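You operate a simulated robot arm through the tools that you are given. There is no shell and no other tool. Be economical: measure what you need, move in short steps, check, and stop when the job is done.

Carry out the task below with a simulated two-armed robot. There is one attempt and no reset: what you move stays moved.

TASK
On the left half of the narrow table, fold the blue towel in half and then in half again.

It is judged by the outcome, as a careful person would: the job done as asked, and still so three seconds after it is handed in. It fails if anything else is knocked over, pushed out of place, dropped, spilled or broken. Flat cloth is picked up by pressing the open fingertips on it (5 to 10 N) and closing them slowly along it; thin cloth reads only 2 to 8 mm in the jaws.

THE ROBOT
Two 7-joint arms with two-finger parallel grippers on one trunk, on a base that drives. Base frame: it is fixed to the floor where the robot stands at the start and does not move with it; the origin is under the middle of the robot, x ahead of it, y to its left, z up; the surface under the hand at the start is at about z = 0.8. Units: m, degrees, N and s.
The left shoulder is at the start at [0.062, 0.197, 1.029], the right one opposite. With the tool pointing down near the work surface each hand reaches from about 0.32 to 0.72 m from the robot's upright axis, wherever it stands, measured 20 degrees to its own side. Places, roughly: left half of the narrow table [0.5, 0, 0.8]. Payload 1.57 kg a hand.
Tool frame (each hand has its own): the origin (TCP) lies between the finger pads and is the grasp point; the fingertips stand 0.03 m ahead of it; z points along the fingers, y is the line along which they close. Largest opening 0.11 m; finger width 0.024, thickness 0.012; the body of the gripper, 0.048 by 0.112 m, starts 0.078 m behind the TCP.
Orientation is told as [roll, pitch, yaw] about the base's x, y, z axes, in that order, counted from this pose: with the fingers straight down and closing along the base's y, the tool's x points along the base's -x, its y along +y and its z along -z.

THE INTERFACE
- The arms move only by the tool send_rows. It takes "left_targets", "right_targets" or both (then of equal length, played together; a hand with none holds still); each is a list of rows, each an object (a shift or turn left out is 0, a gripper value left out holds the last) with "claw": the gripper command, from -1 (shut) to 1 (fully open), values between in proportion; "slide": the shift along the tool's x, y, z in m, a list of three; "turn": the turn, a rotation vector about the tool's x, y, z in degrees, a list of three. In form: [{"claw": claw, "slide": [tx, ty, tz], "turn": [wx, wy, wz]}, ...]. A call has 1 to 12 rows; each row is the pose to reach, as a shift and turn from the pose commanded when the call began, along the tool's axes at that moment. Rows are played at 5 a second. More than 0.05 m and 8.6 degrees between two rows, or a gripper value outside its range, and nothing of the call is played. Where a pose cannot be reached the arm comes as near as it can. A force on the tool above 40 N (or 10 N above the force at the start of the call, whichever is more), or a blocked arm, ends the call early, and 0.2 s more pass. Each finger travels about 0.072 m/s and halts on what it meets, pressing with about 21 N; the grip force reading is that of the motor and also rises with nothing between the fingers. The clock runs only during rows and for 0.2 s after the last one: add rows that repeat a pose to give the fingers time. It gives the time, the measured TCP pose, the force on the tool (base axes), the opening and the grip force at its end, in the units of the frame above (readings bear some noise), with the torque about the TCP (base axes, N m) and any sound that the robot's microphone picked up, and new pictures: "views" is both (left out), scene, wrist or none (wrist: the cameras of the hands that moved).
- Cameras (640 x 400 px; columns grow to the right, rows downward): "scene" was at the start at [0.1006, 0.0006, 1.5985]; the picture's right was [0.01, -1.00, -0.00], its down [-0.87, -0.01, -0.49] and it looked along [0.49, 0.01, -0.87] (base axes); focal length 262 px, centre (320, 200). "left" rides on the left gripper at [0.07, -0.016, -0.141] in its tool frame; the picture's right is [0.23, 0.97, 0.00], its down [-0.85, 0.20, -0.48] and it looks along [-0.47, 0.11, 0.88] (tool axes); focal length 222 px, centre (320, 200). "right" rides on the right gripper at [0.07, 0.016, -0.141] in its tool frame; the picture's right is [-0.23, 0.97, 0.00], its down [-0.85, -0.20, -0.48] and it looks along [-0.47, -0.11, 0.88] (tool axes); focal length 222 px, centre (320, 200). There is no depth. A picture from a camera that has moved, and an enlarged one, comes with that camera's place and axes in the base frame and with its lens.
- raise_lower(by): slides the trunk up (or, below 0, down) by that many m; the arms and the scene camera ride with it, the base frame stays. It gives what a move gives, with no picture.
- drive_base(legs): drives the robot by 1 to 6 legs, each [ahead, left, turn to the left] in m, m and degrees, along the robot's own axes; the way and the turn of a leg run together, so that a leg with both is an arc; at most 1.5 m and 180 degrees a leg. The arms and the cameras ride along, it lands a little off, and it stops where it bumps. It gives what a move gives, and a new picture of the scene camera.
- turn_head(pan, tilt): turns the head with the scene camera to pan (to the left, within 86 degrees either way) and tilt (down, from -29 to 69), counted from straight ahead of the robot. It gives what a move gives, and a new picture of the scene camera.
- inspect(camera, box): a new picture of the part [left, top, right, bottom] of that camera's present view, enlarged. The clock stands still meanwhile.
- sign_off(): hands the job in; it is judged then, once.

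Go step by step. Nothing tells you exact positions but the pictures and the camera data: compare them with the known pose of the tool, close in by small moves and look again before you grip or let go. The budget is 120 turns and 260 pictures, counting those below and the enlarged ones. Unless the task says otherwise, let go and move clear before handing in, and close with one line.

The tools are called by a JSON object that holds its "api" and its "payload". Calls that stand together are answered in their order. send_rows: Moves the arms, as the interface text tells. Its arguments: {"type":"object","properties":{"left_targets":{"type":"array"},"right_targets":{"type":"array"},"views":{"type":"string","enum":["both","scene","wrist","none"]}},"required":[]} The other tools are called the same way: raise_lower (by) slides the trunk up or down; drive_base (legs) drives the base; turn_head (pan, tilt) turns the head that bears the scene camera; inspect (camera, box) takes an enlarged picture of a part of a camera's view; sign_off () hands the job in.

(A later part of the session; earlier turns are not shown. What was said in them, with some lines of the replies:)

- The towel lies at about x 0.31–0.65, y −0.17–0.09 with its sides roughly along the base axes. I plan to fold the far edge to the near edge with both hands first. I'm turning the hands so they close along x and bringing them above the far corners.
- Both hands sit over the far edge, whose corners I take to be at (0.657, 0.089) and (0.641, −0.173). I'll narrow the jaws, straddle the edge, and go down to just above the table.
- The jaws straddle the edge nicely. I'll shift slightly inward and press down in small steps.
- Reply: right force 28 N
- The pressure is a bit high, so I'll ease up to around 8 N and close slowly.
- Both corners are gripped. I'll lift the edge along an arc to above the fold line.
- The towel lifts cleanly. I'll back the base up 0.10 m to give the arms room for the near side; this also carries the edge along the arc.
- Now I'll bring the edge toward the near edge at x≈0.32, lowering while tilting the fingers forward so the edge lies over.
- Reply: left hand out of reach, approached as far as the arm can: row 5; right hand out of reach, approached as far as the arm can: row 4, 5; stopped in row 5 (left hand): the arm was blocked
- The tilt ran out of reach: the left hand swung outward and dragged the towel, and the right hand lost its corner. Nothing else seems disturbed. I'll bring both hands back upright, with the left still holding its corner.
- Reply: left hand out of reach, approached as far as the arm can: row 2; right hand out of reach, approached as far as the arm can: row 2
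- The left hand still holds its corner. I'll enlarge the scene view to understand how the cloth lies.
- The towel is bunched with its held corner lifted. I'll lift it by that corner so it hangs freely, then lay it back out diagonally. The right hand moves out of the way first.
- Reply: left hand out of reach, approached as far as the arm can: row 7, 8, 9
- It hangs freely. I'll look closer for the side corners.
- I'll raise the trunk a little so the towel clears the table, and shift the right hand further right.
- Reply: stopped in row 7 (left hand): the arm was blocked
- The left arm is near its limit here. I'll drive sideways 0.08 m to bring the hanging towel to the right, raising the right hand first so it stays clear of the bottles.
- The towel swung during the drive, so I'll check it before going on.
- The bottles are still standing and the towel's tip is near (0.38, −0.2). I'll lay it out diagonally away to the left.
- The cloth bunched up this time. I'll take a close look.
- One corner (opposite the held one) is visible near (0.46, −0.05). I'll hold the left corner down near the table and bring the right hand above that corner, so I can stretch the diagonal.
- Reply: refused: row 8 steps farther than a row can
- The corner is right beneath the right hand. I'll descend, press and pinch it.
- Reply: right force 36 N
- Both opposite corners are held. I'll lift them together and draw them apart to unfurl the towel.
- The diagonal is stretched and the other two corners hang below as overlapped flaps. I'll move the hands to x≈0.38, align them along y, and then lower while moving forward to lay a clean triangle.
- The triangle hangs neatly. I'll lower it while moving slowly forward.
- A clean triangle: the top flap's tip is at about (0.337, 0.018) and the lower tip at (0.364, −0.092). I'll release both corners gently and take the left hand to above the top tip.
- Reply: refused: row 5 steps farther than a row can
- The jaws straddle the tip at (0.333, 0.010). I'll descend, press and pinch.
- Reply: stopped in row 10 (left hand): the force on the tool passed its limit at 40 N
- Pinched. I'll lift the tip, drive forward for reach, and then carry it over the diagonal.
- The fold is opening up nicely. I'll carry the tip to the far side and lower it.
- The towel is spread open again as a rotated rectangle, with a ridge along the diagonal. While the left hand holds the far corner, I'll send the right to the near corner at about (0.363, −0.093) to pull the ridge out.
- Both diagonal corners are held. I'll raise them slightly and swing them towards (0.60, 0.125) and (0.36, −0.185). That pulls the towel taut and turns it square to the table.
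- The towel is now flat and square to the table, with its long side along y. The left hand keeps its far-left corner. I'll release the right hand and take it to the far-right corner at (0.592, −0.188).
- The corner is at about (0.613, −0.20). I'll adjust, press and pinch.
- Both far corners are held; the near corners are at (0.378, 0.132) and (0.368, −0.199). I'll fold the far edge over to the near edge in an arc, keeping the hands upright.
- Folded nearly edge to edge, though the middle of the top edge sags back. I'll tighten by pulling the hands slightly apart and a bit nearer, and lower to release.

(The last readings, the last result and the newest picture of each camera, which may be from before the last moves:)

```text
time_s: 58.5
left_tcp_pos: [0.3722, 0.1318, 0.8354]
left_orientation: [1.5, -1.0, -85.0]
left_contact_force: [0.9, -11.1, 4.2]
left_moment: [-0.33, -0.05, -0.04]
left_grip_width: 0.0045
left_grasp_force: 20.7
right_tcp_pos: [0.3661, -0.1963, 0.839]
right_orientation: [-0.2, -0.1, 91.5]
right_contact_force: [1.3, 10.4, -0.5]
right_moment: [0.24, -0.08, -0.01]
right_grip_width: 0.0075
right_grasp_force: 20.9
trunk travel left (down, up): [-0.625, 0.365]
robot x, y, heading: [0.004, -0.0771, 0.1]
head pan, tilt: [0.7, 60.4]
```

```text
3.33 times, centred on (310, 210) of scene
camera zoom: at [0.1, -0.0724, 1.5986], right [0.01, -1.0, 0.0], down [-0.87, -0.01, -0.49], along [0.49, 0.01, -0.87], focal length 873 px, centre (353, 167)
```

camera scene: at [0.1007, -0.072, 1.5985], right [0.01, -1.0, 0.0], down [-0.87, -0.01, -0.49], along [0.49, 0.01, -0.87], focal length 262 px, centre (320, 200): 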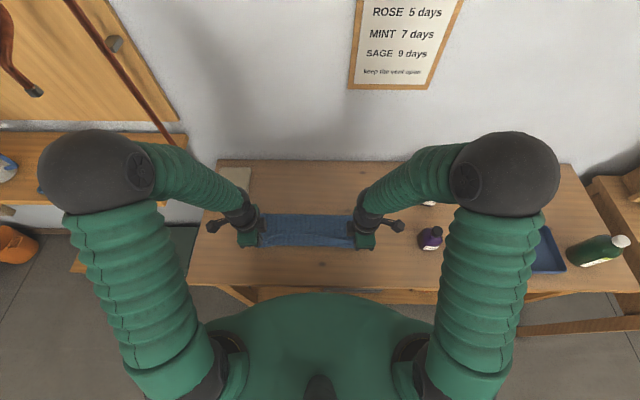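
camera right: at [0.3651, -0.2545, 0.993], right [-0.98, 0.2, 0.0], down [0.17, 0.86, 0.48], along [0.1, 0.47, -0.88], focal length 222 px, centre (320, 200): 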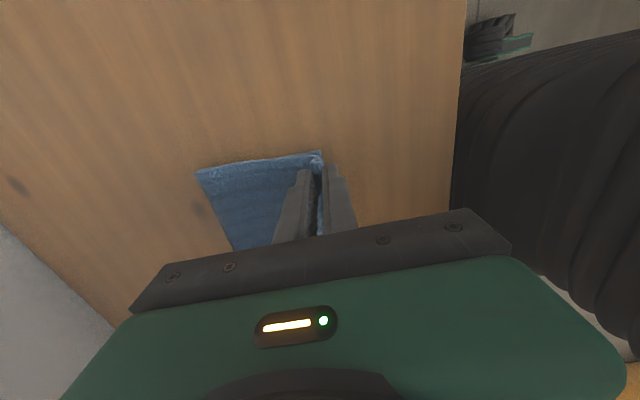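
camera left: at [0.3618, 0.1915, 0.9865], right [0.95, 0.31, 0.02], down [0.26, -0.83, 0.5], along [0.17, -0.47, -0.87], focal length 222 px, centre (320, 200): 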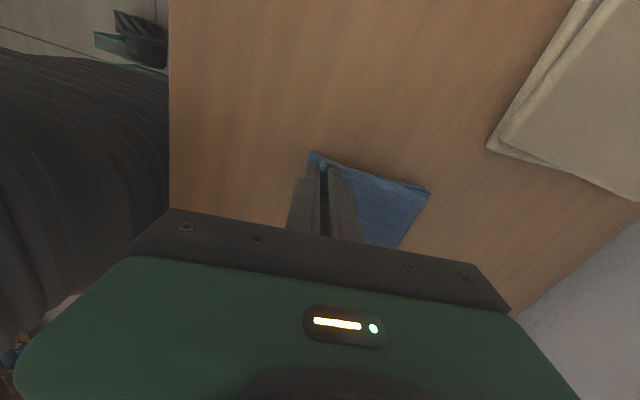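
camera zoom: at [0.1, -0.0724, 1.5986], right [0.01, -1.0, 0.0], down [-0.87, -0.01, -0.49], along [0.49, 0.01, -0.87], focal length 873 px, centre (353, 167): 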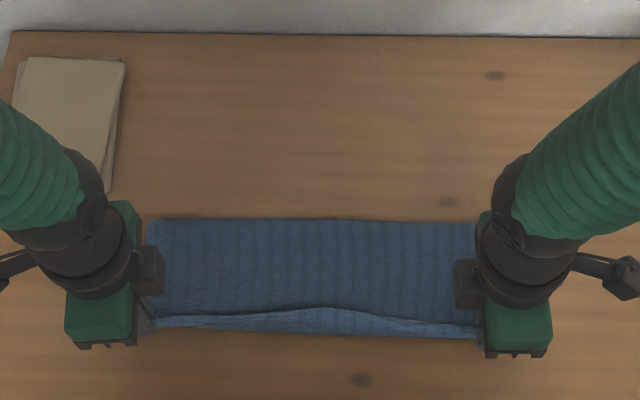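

The top edge is taut and close to the near edge. I'll ease slightly, open, and lift straight up.

{"api": "send_rows", "payload": {"left_targets": [{"slide": [-0.004, 0, 0]}, {"claw": -0.8, "slide": [-0.004, 0, 0]}, {"claw": -0.55, "slide": [-0.004, 0, 0]}, {"claw": -0.4, "slide": [-0.004, 0, -0.005]}, {"slide": [-0.004, 0, -0.03]}, {"slide": [-0.004, 0, -0.07]}, {"slide": [0.03, 0, -0.1]}, {"slide": [0.07, 0, -0.12]}, {"slide": [0.07, 0, -0.12]}], "right_targets": [{"slide": [-0.004, 0, 0]}, {"claw": -0.8, "slide": [-0.004, 0, 0]}, {"claw": -0.55, "slide": [-0.004, 0, 0]}, {"claw": -0.4, "slide": [-0.004, 0, -0.005]}, {"slide": [-0.004, 0, -0.03]}, {"slide": [-0.004, 0, -0.07]}, {"slide": [-0.004, 0, -0.11]}, {"slide": [-0.004, 0, -0.15]}, {"slide": [-0.004, 0, -0.15]}]}}

{"api": "inspect", "payload": {"camera": "scene", "box": [220, 150, 400, 270]}}

```text
time_s: 60.5
left_tcp_pos: [0.3631, 0.2056, 0.9544]
left_orientation: [1.2, -1.0, -85.0]
left_contact_force: [-0.3, 0.3, -0.3]
left_moment: [0.0, 0.0, 0.0]
left_grip_width: 0.0332
left_grasp_force: 0.2
right_tcp_pos: [0.366, -0.191, 0.9862]
right_orientation: [-0.1, 0.0, 91.7]
right_contact_force: [-1.4, -0.3, 0.0]
right_moment: [0.04, -0.01, 0.01]
right_grip_width: 0.0331
right_grasp_force: 0.0
trunk travel left (down, up): [-0.625, 0.365]
robot x, y, heading: [0.0, -0.0708, 0.2]
head pan, tilt: [0.7, 60.4]
camera scene: at [0.1014, -0.0709, 1.5984], right [0.01, -1.0, 0.0], down [-0.87, -0.01, -0.49], along [0.49, 0.01, -0.87], focal length 262 px, centre (320, 200)
camera right: at [0.3501, -0.2618, 1.1267], right [-0.98, 0.2, 0.0], down [0.18, 0.86, 0.48], along [0.1, 0.47, -0.88], focal length 222 px, centre (320, 200)
camera left: at [0.3378, 0.274, 1.0931], right [0.95, 0.31, 0.02], down [0.26, -0.83, 0.5], along [0.17, -0.47, -0.87], focal length 222 px, centre (320, 200)
```

scene: 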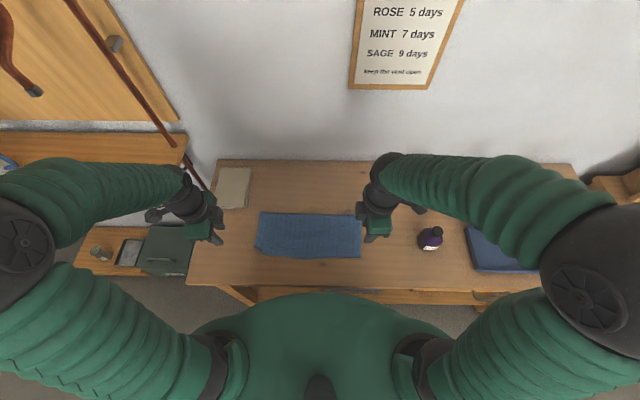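
right: 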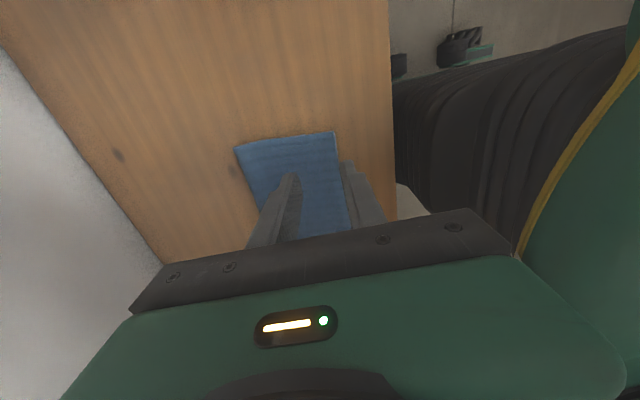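
left: 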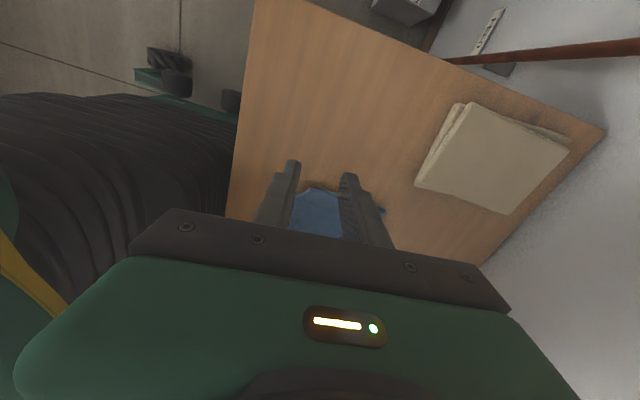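

```text
3.33 times, centred on (310, 210) of scene
camera zoom: at [0.1014, -0.0709, 1.5984], right [0.01, -1.0, 0.0], down [-0.87, -0.01, -0.49], along [0.49, 0.01, -0.87], focal length 873 px, centre (353, 167)
```

zoom: 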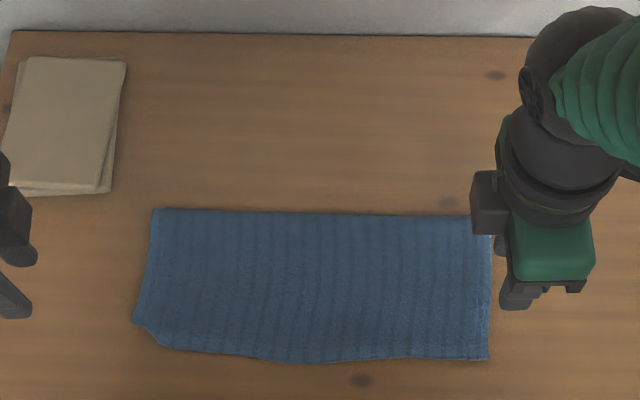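

The first fold is neat: about x 0.35–0.50, y −0.20–0.145. For the second fold I'll turn the left hand to close along y and bring it over the middle of the left edge. The right hand moves up out of the way.

{"api": "send_rows", "payload": {"left_targets": [{"slide": [-0.007, 0.006, 0], "turn": [0, 0, -8.5]}, {"slide": [-0.014, 0.012, 0], "turn": [0, 0, -17]}, {"slide": [-0.021, 0.018, 0], "turn": [0, 0, -25.5]}, {"slide": [-0.03, 0.024, 0], "turn": [0, 0, -34]}, {"slide": [-0.038, 0.03, 0], "turn": [0, 0, -42.5]}, {"slide": [-0.045, 0.036, 0], "turn": [0, 0, -51]}, {"slide": [-0.053, 0.042, 0.01], "turn": [0, 0, -59.5]}, {"slide": [-0.06, 0.048, 0.02], "turn": [0, 0, -68]}, {"slide": [-0.068, 0.055, 0.035], "turn": [0, 0, -76.5]}, {"slide": [-0.0765, 0.061, 0.05], "turn": [0, 0, -85]}, {"slide": [-0.0765, 0.061, 0.07], "turn": [0, 0, -85]}, {"slide": [-0.0765, 0.061, 0.07], "turn": [0, 0, -85]}], "right_targets": [{"slide": [0, -0.02, -0.02]}, {"slide": [0, -0.04, -0.04]}, {"slide": [0.02, -0.06, -0.06]}, {"slide": [0.04, -0.08, -0.08]}, {"slide": [0.06, -0.08, -0.1]}, {"slide": [0.06, -0.08, -0.1]}, {"slide": [0.06, -0.08, -0.1]}, {"slide": [0.06, -0.08, -0.1]}, {"slide": [0.06, -0.08, -0.1]}, {"slide": [0.06, -0.08, -0.1]}, {"slide": [0.06, -0.08, -0.1]}, {"slide": [0.06, -0.08, -0.1]}]}}

```text
time_s: 63.1
left_tcp_pos: [0.4323, 0.1335, 0.8891]
left_orientation: [-0.8, -1.5, 0.1]
left_contact_force: [-0.4, -0.1, 0.4]
left_moment: [0.01, -0.05, 0.01]
left_grip_width: 0.0331
left_grasp_force: 0.0
right_tcp_pos: [0.4454, -0.2532, 1.0878]
right_orientation: [-0.2, -0.1, 91.6]
right_contact_force: [-0.5, 0.1, 0.1]
right_moment: [0.01, 0.0, -0.01]
right_grip_width: 0.0331
right_grasp_force: 0.1
trunk travel left (down, up): [-0.625, 0.365]
robot x, y, heading: [0.0016, -0.077, 0.1]
head pan, tilt: [0.7, 60.4]
camera scene: at [0.101, -0.0724, 1.5985], right [0.01, -1.0, 0.0], down [-0.87, -0.01, -0.49], along [0.49, 0.01, -0.87], focal length 262 px, centre (320, 200)
camera right: at [0.4313, -0.3235, 1.2275], right [-0.98, 0.2, 0.0], down [0.17, 0.86, 0.48], along [0.1, 0.47, -0.88], focal length 222 px, centre (320, 200)
camera left: at [0.3593, 0.1181, 1.0282], right [-0.23, 0.97, -0.02], down [0.84, 0.21, 0.5], along [0.49, 0.1, -0.87], focal length 222 px, centre (320, 200)
```

scene: 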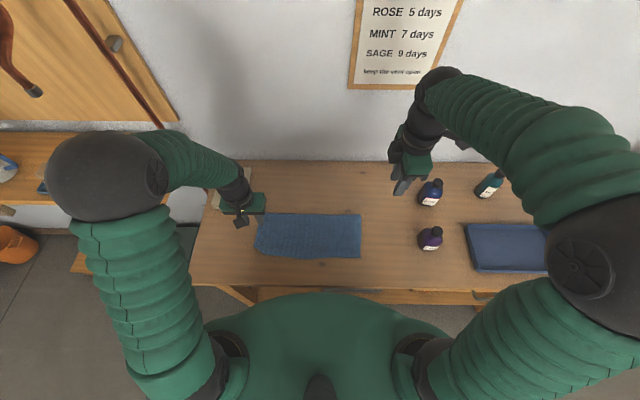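
right: 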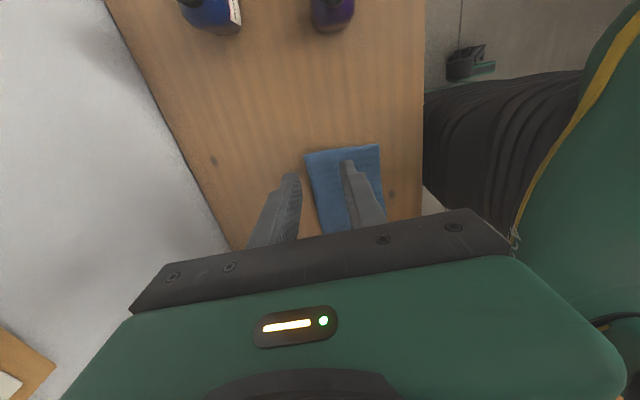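
left: 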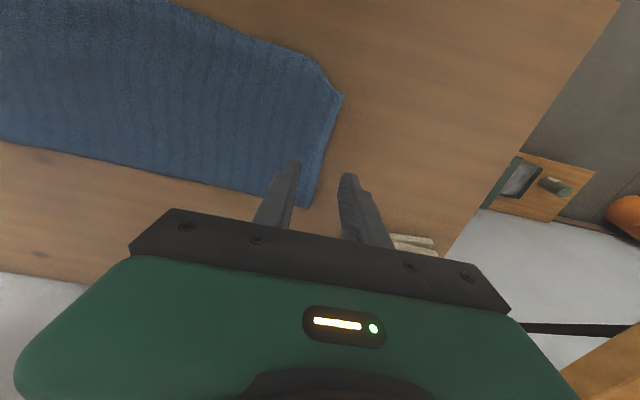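

The left edge is at y≈0.137 between the fingers. I'll shift slightly inward, press a bit more firmly to catch both layers, and close slowly.

{"api": "send_rows", "payload": {"left_targets": [{"slide": [0, -0.007, 0.03]}, {"slide": [0, -0.007, 0.05]}, {"slide": [0, -0.007, 0.057]}, {"slide": [0, -0.007, 0.059]}, {"claw": -0.5, "slide": [0, -0.007, 0.059]}, {"claw": -0.6, "slide": [0, -0.007, 0.059]}, {"claw": -0.7, "slide": [0, -0.007, 0.059]}, {"claw": -0.8, "slide": [0, -0.007, 0.058]}, {"claw": -0.9, "slide": [0, -0.007, 0.057]}, {"claw": -1, "slide": [0, -0.007, 0.056]}, {"claw": -1, "slide": [0, -0.007, 0.056]}], "views": "wrist"}}

{"api": "inspect", "payload": {"camera": "left", "box": [220, 60, 420, 240]}}

```text
time_s: 64.5
left_tcp_pos: [0.4356, 0.1206, 0.8343]
left_orientation: [-0.7, -2.0, -0.2]
left_contact_force: [-4.4, -7.4, 29.8]
left_moment: [-0.5, 0.18, -0.02]
left_grip_width: 0.0098
left_grasp_force: 16.9
right_tcp_pos: [0.4442, -0.2564, 1.0866]
right_orientation: [-0.4, -0.3, 91.6]
right_contact_force: [-0.1, 0.6, -0.5]
right_moment: [0.03, -0.02, 0.03]
right_grip_width: 0.0336
right_grasp_force: 0.0
trunk travel left (down, up): [-0.625, 0.365]
robot x, y, heading: [0.0005, -0.0735, -0.1]
head pan, tilt: [0.7, 60.4]
stopped in row 6 (left hand): the force on the tool passed its limit at 41 N (the readings are from after the stop); the commanded pose is now the measured one
camera left: at [0.3615, 0.105, 0.9728], right [-0.22, 0.97, -0.02], down [0.84, 0.2, 0.5], along [0.5, 0.09, -0.86], focal length 222 px, centre (320, 200)
```

left: 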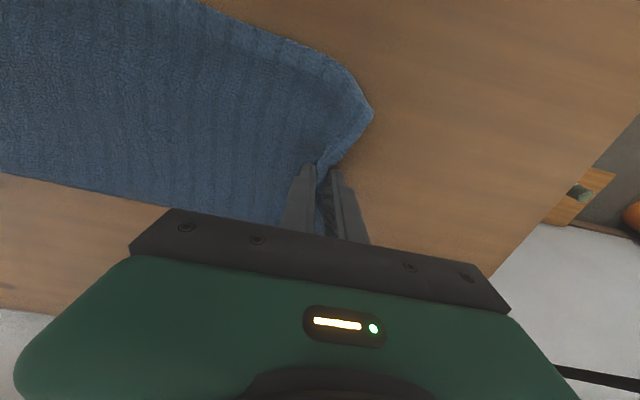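

```text
2.22 times, centred on (320, 150) of left
camera zoom: at [0.3615, 0.105, 0.9728], right [-0.22, 0.97, -0.02], down [0.84, 0.2, 0.5], along [0.5, 0.09, -0.86], focal length 494 px, centre (320, 311)
```

zoom: 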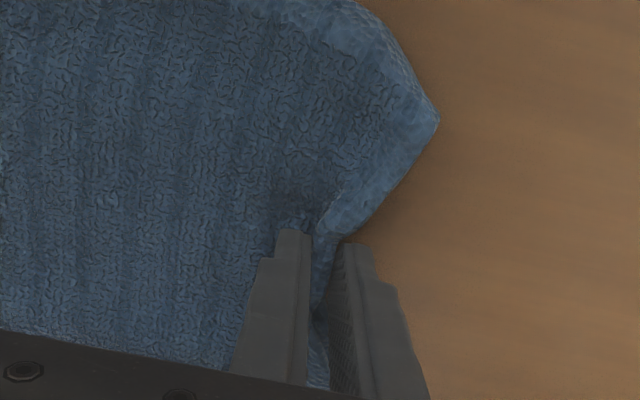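

The call stopped on force, with the jaws partly closed on both layers (9.8 mm). I'll ease up a little and finish closing.

{"api": "send_rows", "payload": {"left_targets": [{"claw": -0.85, "slide": [0, 0, -0.001]}, {"claw": -0.95, "slide": [0, 0, -0.002]}, {"claw": -1, "slide": [0, 0, -0.003]}, {"claw": -1, "slide": [0, 0, -0.003]}, {"claw": -1, "slide": [0, 0, -0.01]}, {"claw": -1, "slide": [0, 0, -0.025]}, {"claw": -1, "slide": [0, 0, -0.04]}, {"claw": -1, "slide": [0, 0, -0.04]}]}}

{"api": "inspect", "payload": {"camera": "scene", "box": [220, 150, 400, 270]}}

```text
time_s: 66.2
left_tcp_pos: [0.4356, 0.1241, 0.872]
left_orientation: [-0.9, -1.7, -0.1]
left_contact_force: [-0.7, 1.1, -0.3]
left_moment: [0.01, 0.0, -0.01]
left_grip_width: 0.0084
left_grasp_force: 21.0
right_tcp_pos: [0.4473, -0.2542, 1.0876]
right_orientation: [-0.1, -0.1, 91.6]
right_contact_force: [0.5, 0.1, -0.6]
right_moment: [-0.02, -0.02, 0.01]
right_grip_width: 0.0332
right_grasp_force: 0.0
trunk travel left (down, up): [-0.625, 0.365]
robot x, y, heading: [0.0004, -0.0744, 0.2]
head pan, tilt: [0.7, 60.4]
camera scene: at [0.1019, -0.073, 1.5984], right [0.01, -1.0, 0.0], down [-0.87, -0.01, -0.49], along [0.49, 0.01, -0.87], focal length 262 px, centre (320, 200)
camera left: at [0.3626, 0.1099, 1.0109], right [-0.23, 0.97, -0.02], down [0.84, 0.21, 0.5], along [0.49, 0.09, -0.87], focal length 222 px, centre (320, 200)
```

scene: 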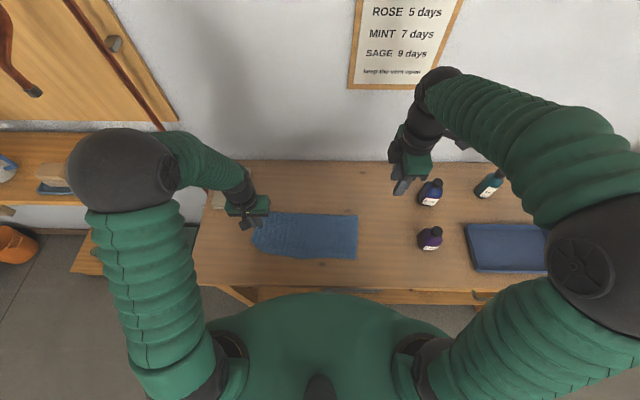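
left: 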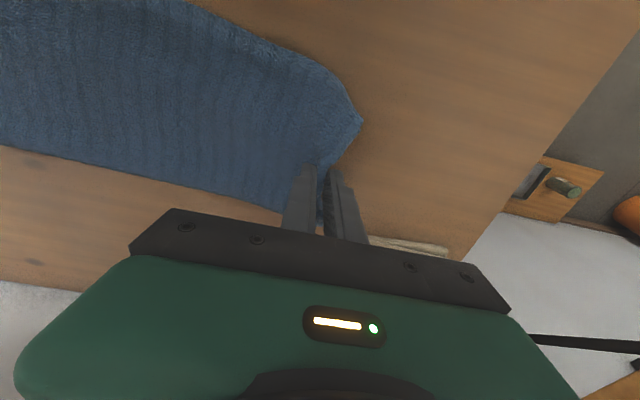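

```text
3.33 times, centred on (310, 210) of scene
camera zoom: at [0.1019, -0.073, 1.5984], right [0.01, -1.0, 0.0], down [-0.87, -0.01, -0.49], along [0.49, 0.01, -0.87], focal length 873 px, centre (353, 167)
```

zoom: 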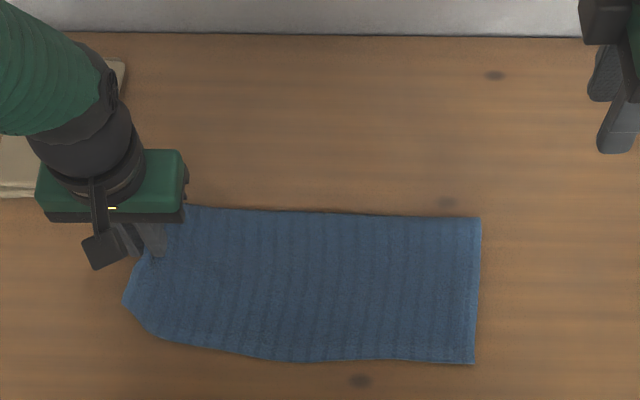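

The grip reads 8.4 mm, so both layers are held. I'll carry the left edge over in an arc toward the right edge at y≈−0.20, moving the right hand aside.

{"api": "send_rows", "payload": {"left_targets": [{"slide": [0, -0.01, -0.03]}, {"slide": [0, -0.03, -0.06]}, {"slide": [0, -0.06, -0.085]}, {"slide": [0, -0.1, -0.1]}, {"slide": [0, -0.14, -0.105]}, {"slide": [0, -0.18, -0.095]}, {"slide": [0, -0.215, -0.075]}, {"slide": [0, -0.25, -0.047]}, {"slide": [0, -0.278, -0.015]}, {"slide": [0, -0.295, 0.005]}, {"slide": [0, -0.295, 0.005]}], "right_targets": [{"slide": [0.03, 0, 0]}, {"slide": [0.06, 0, -0.01]}, {"slide": [0.09, 0, -0.02]}, {"slide": [0.12, 0, -0.03]}, {"slide": [0.13, 0, -0.04]}, {"slide": [0.13, 0, -0.04]}, {"slide": [0.13, 0, -0.04]}, {"slide": [0.13, 0, -0.04]}, {"slide": [0.13, 0, -0.04]}, {"slide": [0.13, 0, -0.04]}, {"slide": [0.13, 0, -0.04]}]}}

{"api": "inspect", "payload": {"camera": "scene", "box": [260, 160, 420, 270]}}

```text
time_s: 68.8
left_tcp_pos: [0.4641, -0.1375, 0.8788]
left_orientation: [-1.7, -2.9, 5.3]
left_contact_force: [0.0, 0.0, 0.2]
left_moment: [0.04, 0.01, 0.0]
left_grip_width: 0.0085
left_grasp_force: 21.3
right_tcp_pos: [0.4492, -0.3848, 1.1255]
right_orientation: [-0.3, -0.1, 91.6]
right_contact_force: [0.7, 0.2, 1.1]
right_moment: [-0.01, -0.01, -0.02]
right_grip_width: 0.0332
right_grasp_force: 0.0
trunk travel left (down, up): [-0.625, 0.365]
robot x, y, heading: [-0.0009, -0.0755, -0.0]
head pan, tilt: [0.7, 60.4]
stopped in row 11 (left hand): the arm was blocked; the commanded pose is now the measured one
camera scene: at [0.1013, -0.0749, 1.5963], right [0.01, -1.0, 0.0], down [-0.87, -0.01, -0.49], along [0.49, 0.01, -0.87], focal length 262 px, centre (320, 200)
camera right: at [0.4336, -0.4546, 1.2646], right [-0.98, 0.2, 0.0], down [0.17, 0.86, 0.48], along [0.1, 0.47, -0.88], focal length 222 px, centre (320, 200)
camera left: at [0.3893, -0.1585, 1.0168], right [-0.32, 0.95, -0.04], down [0.81, 0.29, 0.51], along [0.5, 0.13, -0.86], focal length 222 px, centre (320, 200)
```

scene: 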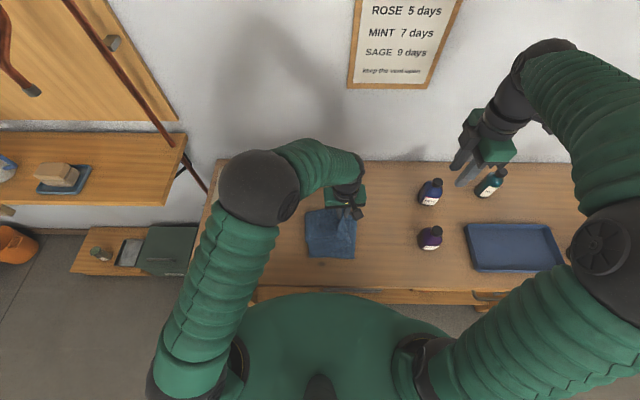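
right: 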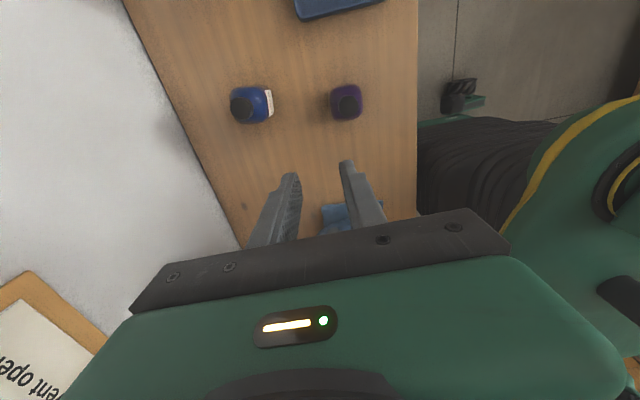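
left: 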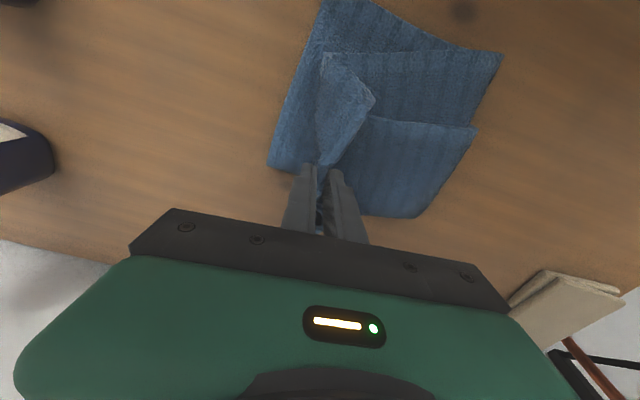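

```text
3.64 times, centred on (340, 215) of scene
camera zoom: at [0.1013, -0.0749, 1.5963], right [0.01, -1.0, 0.0], down [-0.87, -0.01, -0.49], along [0.49, 0.01, -0.87], focal length 953 px, centre (247, 146)
```

zoom: 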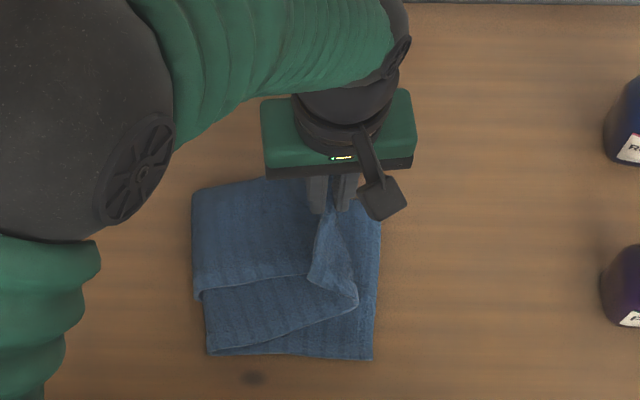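

The left arm reached its limit at y≈−0.14 and drifted forward in x. I'll lift slightly and let the base carry the hand the remaining way (−0.035, −0.05).

{"api": "send_rows", "payload": {"left_targets": [{"slide": [0, 0, -0.015]}, {"slide": [0, 0, -0.02]}], "views": "none"}}

{"api": "drive_base", "payload": {"legs": [[-0.035, -0.05, 0]]}}

{"api": "send_rows", "payload": {"left_targets": [{"slide": [0, 0, 0]}, {"slide": [0, 0, 0]}, {"slide": [0, 0, 0]}, {"slide": [0, 0, 0]}, {"slide": [0, 0, 0]}]}}

```text
time_s: 69.5
left_tcp_pos: [0.462, -0.1319, 0.8919]
left_orientation: [-1.1, -2.3, 5.8]
left_contact_force: [0.5, -0.1, 0.3]
left_moment: [-0.01, 0.05, 0.01]
left_grip_width: 0.0087
left_grasp_force: 20.8
right_tcp_pos: [0.4487, -0.3841, 1.1246]
right_orientation: [-0.2, -0.2, 91.6]
right_contact_force: [0.2, -0.3, -0.3]
right_moment: [0.0, -0.01, 0.04]
right_grip_width: 0.033
right_grasp_force: 0.1
trunk travel left (down, up): [-0.625, 0.365]
robot x, y, heading: [-0.0021, -0.0715, 0.3]
head pan, tilt: [0.7, 60.4]
```

```text
time_s: 70.4
left_tcp_pos: [0.4298, -0.1677, 0.9052]
left_orientation: [-2.7, -2.6, 5.5]
left_contact_force: [-0.2, 1.5, 0.5]
left_moment: [-0.13, 0.03, 0.02]
left_grip_width: 0.0085
left_grasp_force: 20.9
right_tcp_pos: [0.4157, -0.4076, 1.1348]
right_orientation: [-0.2, 0.9, 91.8]
right_contact_force: [0.4, 1.0, 0.3]
right_moment: [-0.1, 0.01, 0.02]
right_grip_width: 0.0328
right_grasp_force: 0.1
trunk travel left (down, up): [-0.625, 0.365]
robot x, y, heading: [-0.0372, -0.1224, 0.1]
head pan, tilt: [0.7, 60.4]
camera scene: at [0.0697, -0.0982, 1.6007], right [0.02, -1.0, 0.01], down [-0.87, -0.02, -0.49], along [0.49, 0.0, -0.87], focal length 262 px, centre (320, 200)
```

scene: 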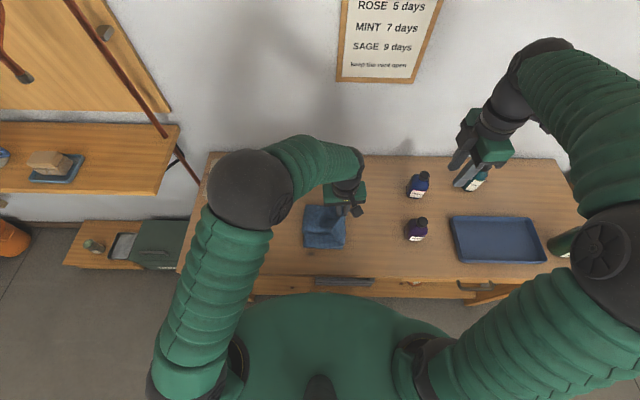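

```text
time_s: 71.6
left_tcp_pos: [0.4275, -0.1871, 0.9023]
left_orientation: [-1.5, -2.9, 5.6]
left_contact_force: [-0.7, 0.7, -0.5]
left_moment: [0.07, -0.01, 0.0]
left_grip_width: 0.0086
left_grasp_force: 20.9
right_tcp_pos: [0.4126, -0.4324, 1.1275]
right_orientation: [-0.3, -0.3, 91.9]
right_contact_force: [1.2, -0.9, 0.4]
right_moment: [0.07, -0.03, -0.02]
right_grip_width: 0.0329
right_grasp_force: 0.0
trunk travel left (down, up): [-0.625, 0.365]
robot x, y, heading: [-0.0322, -0.1209, 0.2]
head pan, tilt: [0.7, 60.4]
camera scene: at [0.0674, -0.1315, 1.5986], right [0.01, -1.0, -0.01], down [-0.87, -0.01, -0.49], along [0.49, 0.01, -0.87], focal length 262 px, centre (320, 200)
camera left: at [0.3531, -0.2073, 1.0405], right [-0.32, 0.95, -0.04], down [0.81, 0.29, 0.52], along [0.5, 0.13, -0.86], focal length 222 px, centre (320, 200)
```

scene: 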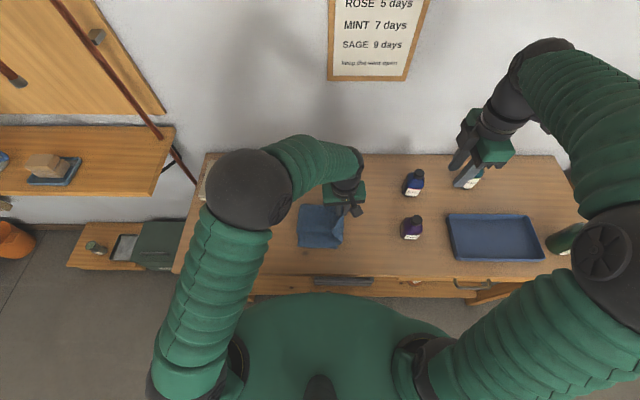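
left: 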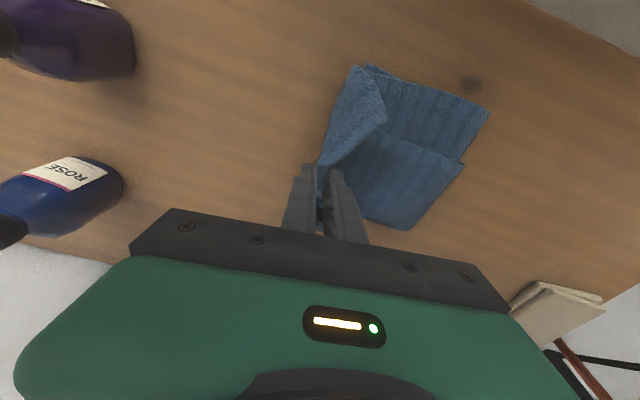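

The hand is over the right edge. I'll lower it and inspect.

{"api": "send_rows", "payload": {"left_targets": [{"slide": [0, 0, 0.02]}, {"slide": [0, 0, 0.04]}, {"slide": [0, 0, 0.053]}, {"slide": [0, 0, 0.053]}], "views": "wrist"}}

{"api": "inspect", "payload": {"camera": "scene", "box": [250, 160, 410, 270]}}

```text
time_s: 72.6
left_tcp_pos: [0.4341, -0.1786, 0.8537]
left_orientation: [-2.0, -3.1, 6.0]
left_contact_force: [0.6, -0.8, 1.2]
left_moment: [-0.03, -0.03, -0.01]
left_grip_width: 0.0084
left_grasp_force: 20.6
right_tcp_pos: [0.4126, -0.4254, 1.1292]
right_orientation: [-0.5, 0.0, 91.8]
right_contact_force: [-0.4, 0.2, 0.1]
right_moment: [0.02, 0.02, 0.03]
right_grip_width: 0.033
right_grasp_force: 0.1
trunk travel left (down, up): [-0.625, 0.365]
robot x, y, heading: [-0.0341, -0.1223, 0.2]
head pan, tilt: [0.7, 60.4]
camera left: at [0.3585, -0.1995, 0.9905], right [-0.33, 0.94, -0.05], down [0.8, 0.3, 0.52], along [0.5, 0.13, -0.85], focal length 222 px, centre (320, 200)
```

left: 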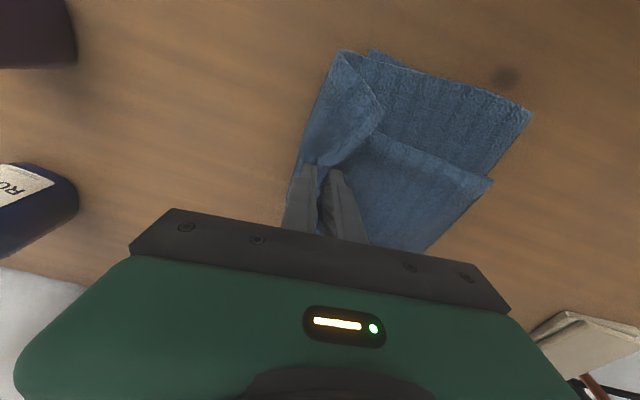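

```text
3.64 times, centred on (330, 215) of scene
camera zoom: at [0.0667, -0.1241, 1.599], right [0.01, -1.0, 0.0], down [-0.87, -0.01, -0.49], along [0.49, 0.01, -0.87], focal length 953 px, centre (284, 146)
```

zoom: 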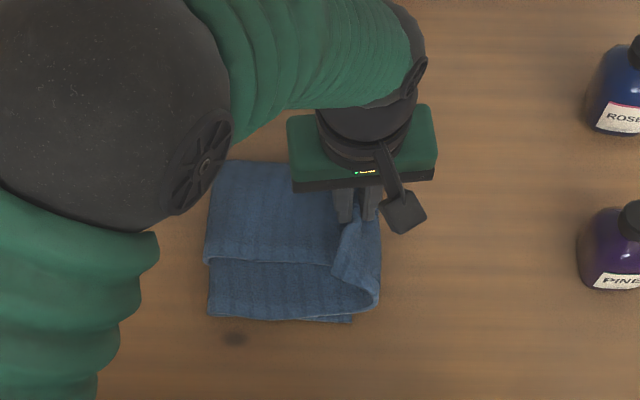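

I'll set it down, open slowly and lift away, then look at how it lies.

{"api": "send_rows", "payload": {"left_targets": [{"slide": [0, 0, 0.008]}, {"claw": -0.8, "slide": [0, 0, 0.008]}, {"claw": -0.6, "slide": [0, 0, 0.006]}, {"claw": -0.45, "slide": [0, 0, 0.0]}, {"slide": [0, 0, -0.03]}, {"slide": [0, 0, -0.07]}, {"slide": [0, 0.03, -0.1]}, {"slide": [0, 0.07, -0.12]}, {"slide": [0, 0.12, -0.12]}, {"slide": [0, 0.17, -0.12]}, {"slide": [0, 0.21, -0.12]}], "views": "none"}}

{"api": "inspect", "payload": {"camera": "scene", "box": [250, 160, 410, 270]}}

```text
time_s: 75.0
left_tcp_pos: [0.4025, 0.0319, 0.9608]
left_orientation: [-1.9, -2.8, 5.4]
left_contact_force: [0.2, -0.5, -0.6]
left_moment: [-0.03, 0.02, -0.02]
left_grip_width: 0.0303
left_grasp_force: 0.1
right_tcp_pos: [0.4123, -0.4219, 1.13]
right_orientation: [-0.4, 0.1, 91.7]
right_contact_force: [-0.4, -0.1, 0.8]
right_moment: [0.02, -0.01, -0.01]
right_grip_width: 0.033
right_grasp_force: 0.1
trunk travel left (down, up): [-0.625, 0.365]
robot x, y, heading: [-0.0318, -0.1204, 0.3]
head pan, tilt: [0.7, 60.4]
```

```text
3.64 times, centred on (330, 215) of scene
camera zoom: at [0.0663, -0.1182, 1.5985], right [0.01, -1.0, 0.0], down [-0.87, -0.01, -0.49], along [0.49, 0.01, -0.87], focal length 953 px, centre (284, 146)
```

zoom: 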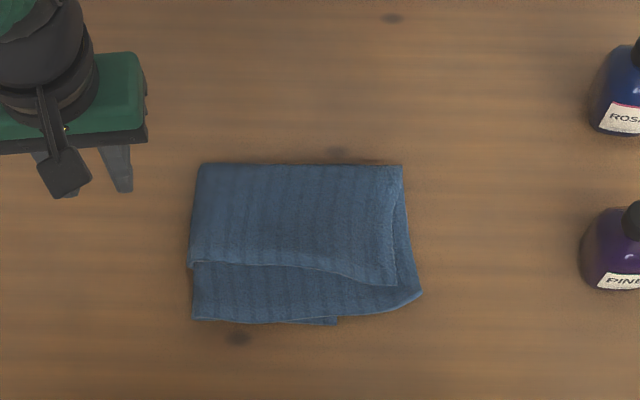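

The towel is now in quarters, but the topmost layer's near edge sits a few cm short. I'll look closer.

{"api": "inspect", "payload": {"camera": "scene", "box": [290, 195, 362, 245]}}

{"api": "inspect", "payload": {"camera": "left", "box": [0, 0, 400, 250]}}

```text
8.00 times, centred on (326, 220) of scene
camera zoom: at [0.0663, -0.1182, 1.5985], right [0.01, -1.0, 0.0], down [-0.87, -0.01, -0.49], along [0.49, 0.01, -0.87], focal length 2096 px, centre (272, 40)
```

zoom: 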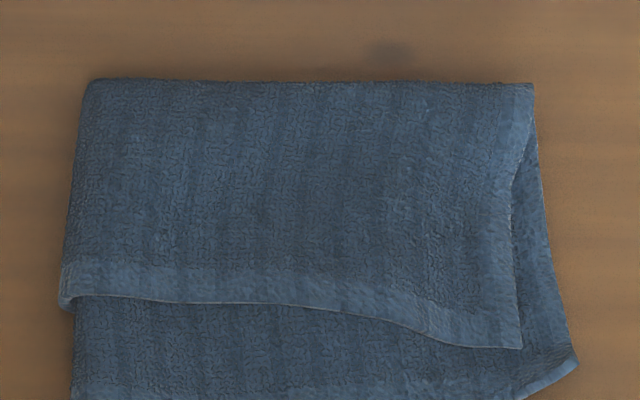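

```text
1.60 times, centred on (200, 125) of left
camera zoom: at [0.3282, 0.013, 1.0992], right [-0.32, 0.95, -0.05], down [0.81, 0.29, 0.51], along [0.5, 0.13, -0.86], focal length 355 px, centre (512, 320)
```

zoom: 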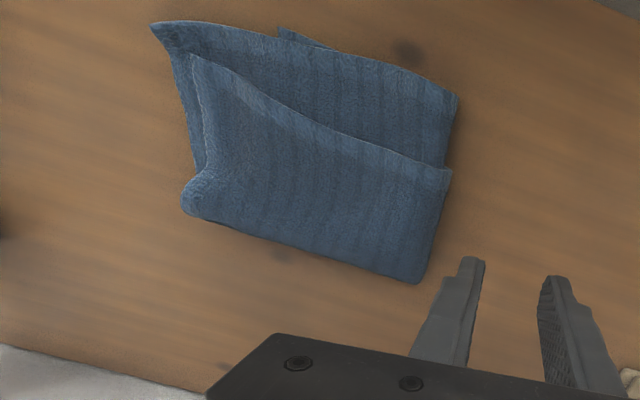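

The towel is folded in quarters, with edges offset by at most a few centimetres, and it lies flat. I'll lift the left hand well clear and check the whole scene.

{"api": "send_rows", "payload": {"left_targets": [{"slide": [0, 0.03, -0.04]}, {"slide": [0, 0.06, -0.08]}, {"slide": [0, 0.1, -0.1]}, {"slide": [0, 0.1, -0.1]}], "views": "scene"}}

{"api": "inspect", "payload": {"camera": "scene", "box": [160, 130, 600, 290]}}

```text
time_s: 76.0
left_tcp_pos: [0.3906, 0.1333, 1.0572]
left_orientation: [-2.1, -2.8, 5.4]
left_contact_force: [-0.2, 0.7, -0.1]
left_moment: [0.04, 0.01, 0.01]
left_grip_width: 0.0301
left_grasp_force: 0.0
right_tcp_pos: [0.4124, -0.4234, 1.1293]
right_orientation: [-0.3, 0.1, 91.8]
right_contact_force: [0.1, 0.7, 0.4]
right_moment: [0.04, -0.02, 0.01]
right_grip_width: 0.0329
right_grasp_force: 0.1
trunk travel left (down, up): [-0.625, 0.365]
robot x, y, heading: [-0.0321, -0.1223, 0.3]
head pan, tilt: [0.7, 60.4]
camera scene: at [0.0663, -0.1191, 1.5985], right [0.01, -1.0, 0.0], down [-0.87, -0.01, -0.49], along [0.49, 0.01, -0.87], focal length 262 px, centre (320, 200)
```

scene: 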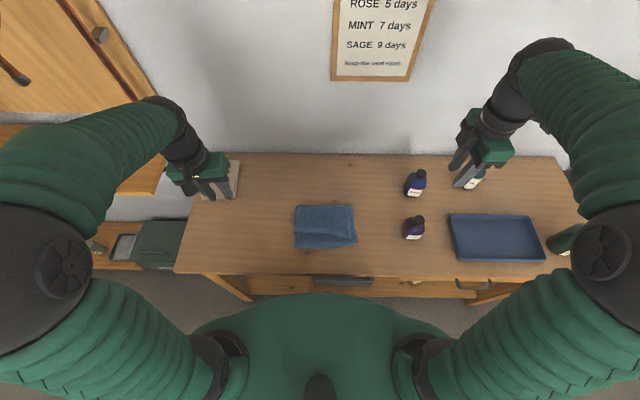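

```text
1.45 times, centred on (380, 210) of scene
camera zoom: at [0.0663, -0.1191, 1.5985], right [0.01, -1.0, 0.0], down [-0.87, -0.01, -0.49], along [0.49, 0.01, -0.87], focal length 381 px, centre (233, 186)
```

zoom: 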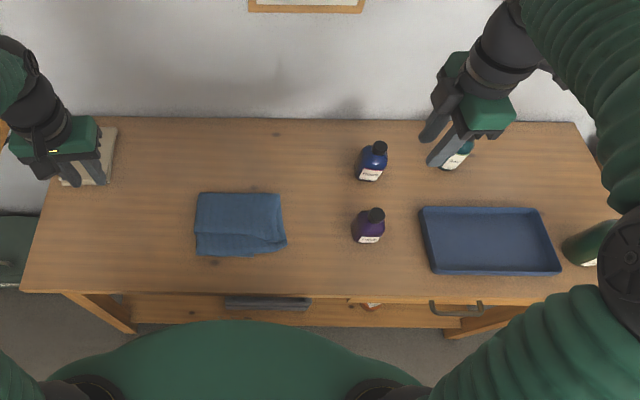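

The towel lies folded in quarters on the left half of the table. The other items stand where they were and both hands are clear, so I'm handing in.

{"api": "sign_off", "payload": {}}

```text
The job is handed in.
```

The blue towel is folded in half and in half again on the left half of the narrow table. The layers don't line up exactly: the topmost one stops up to about 4 cm short of the near edge.
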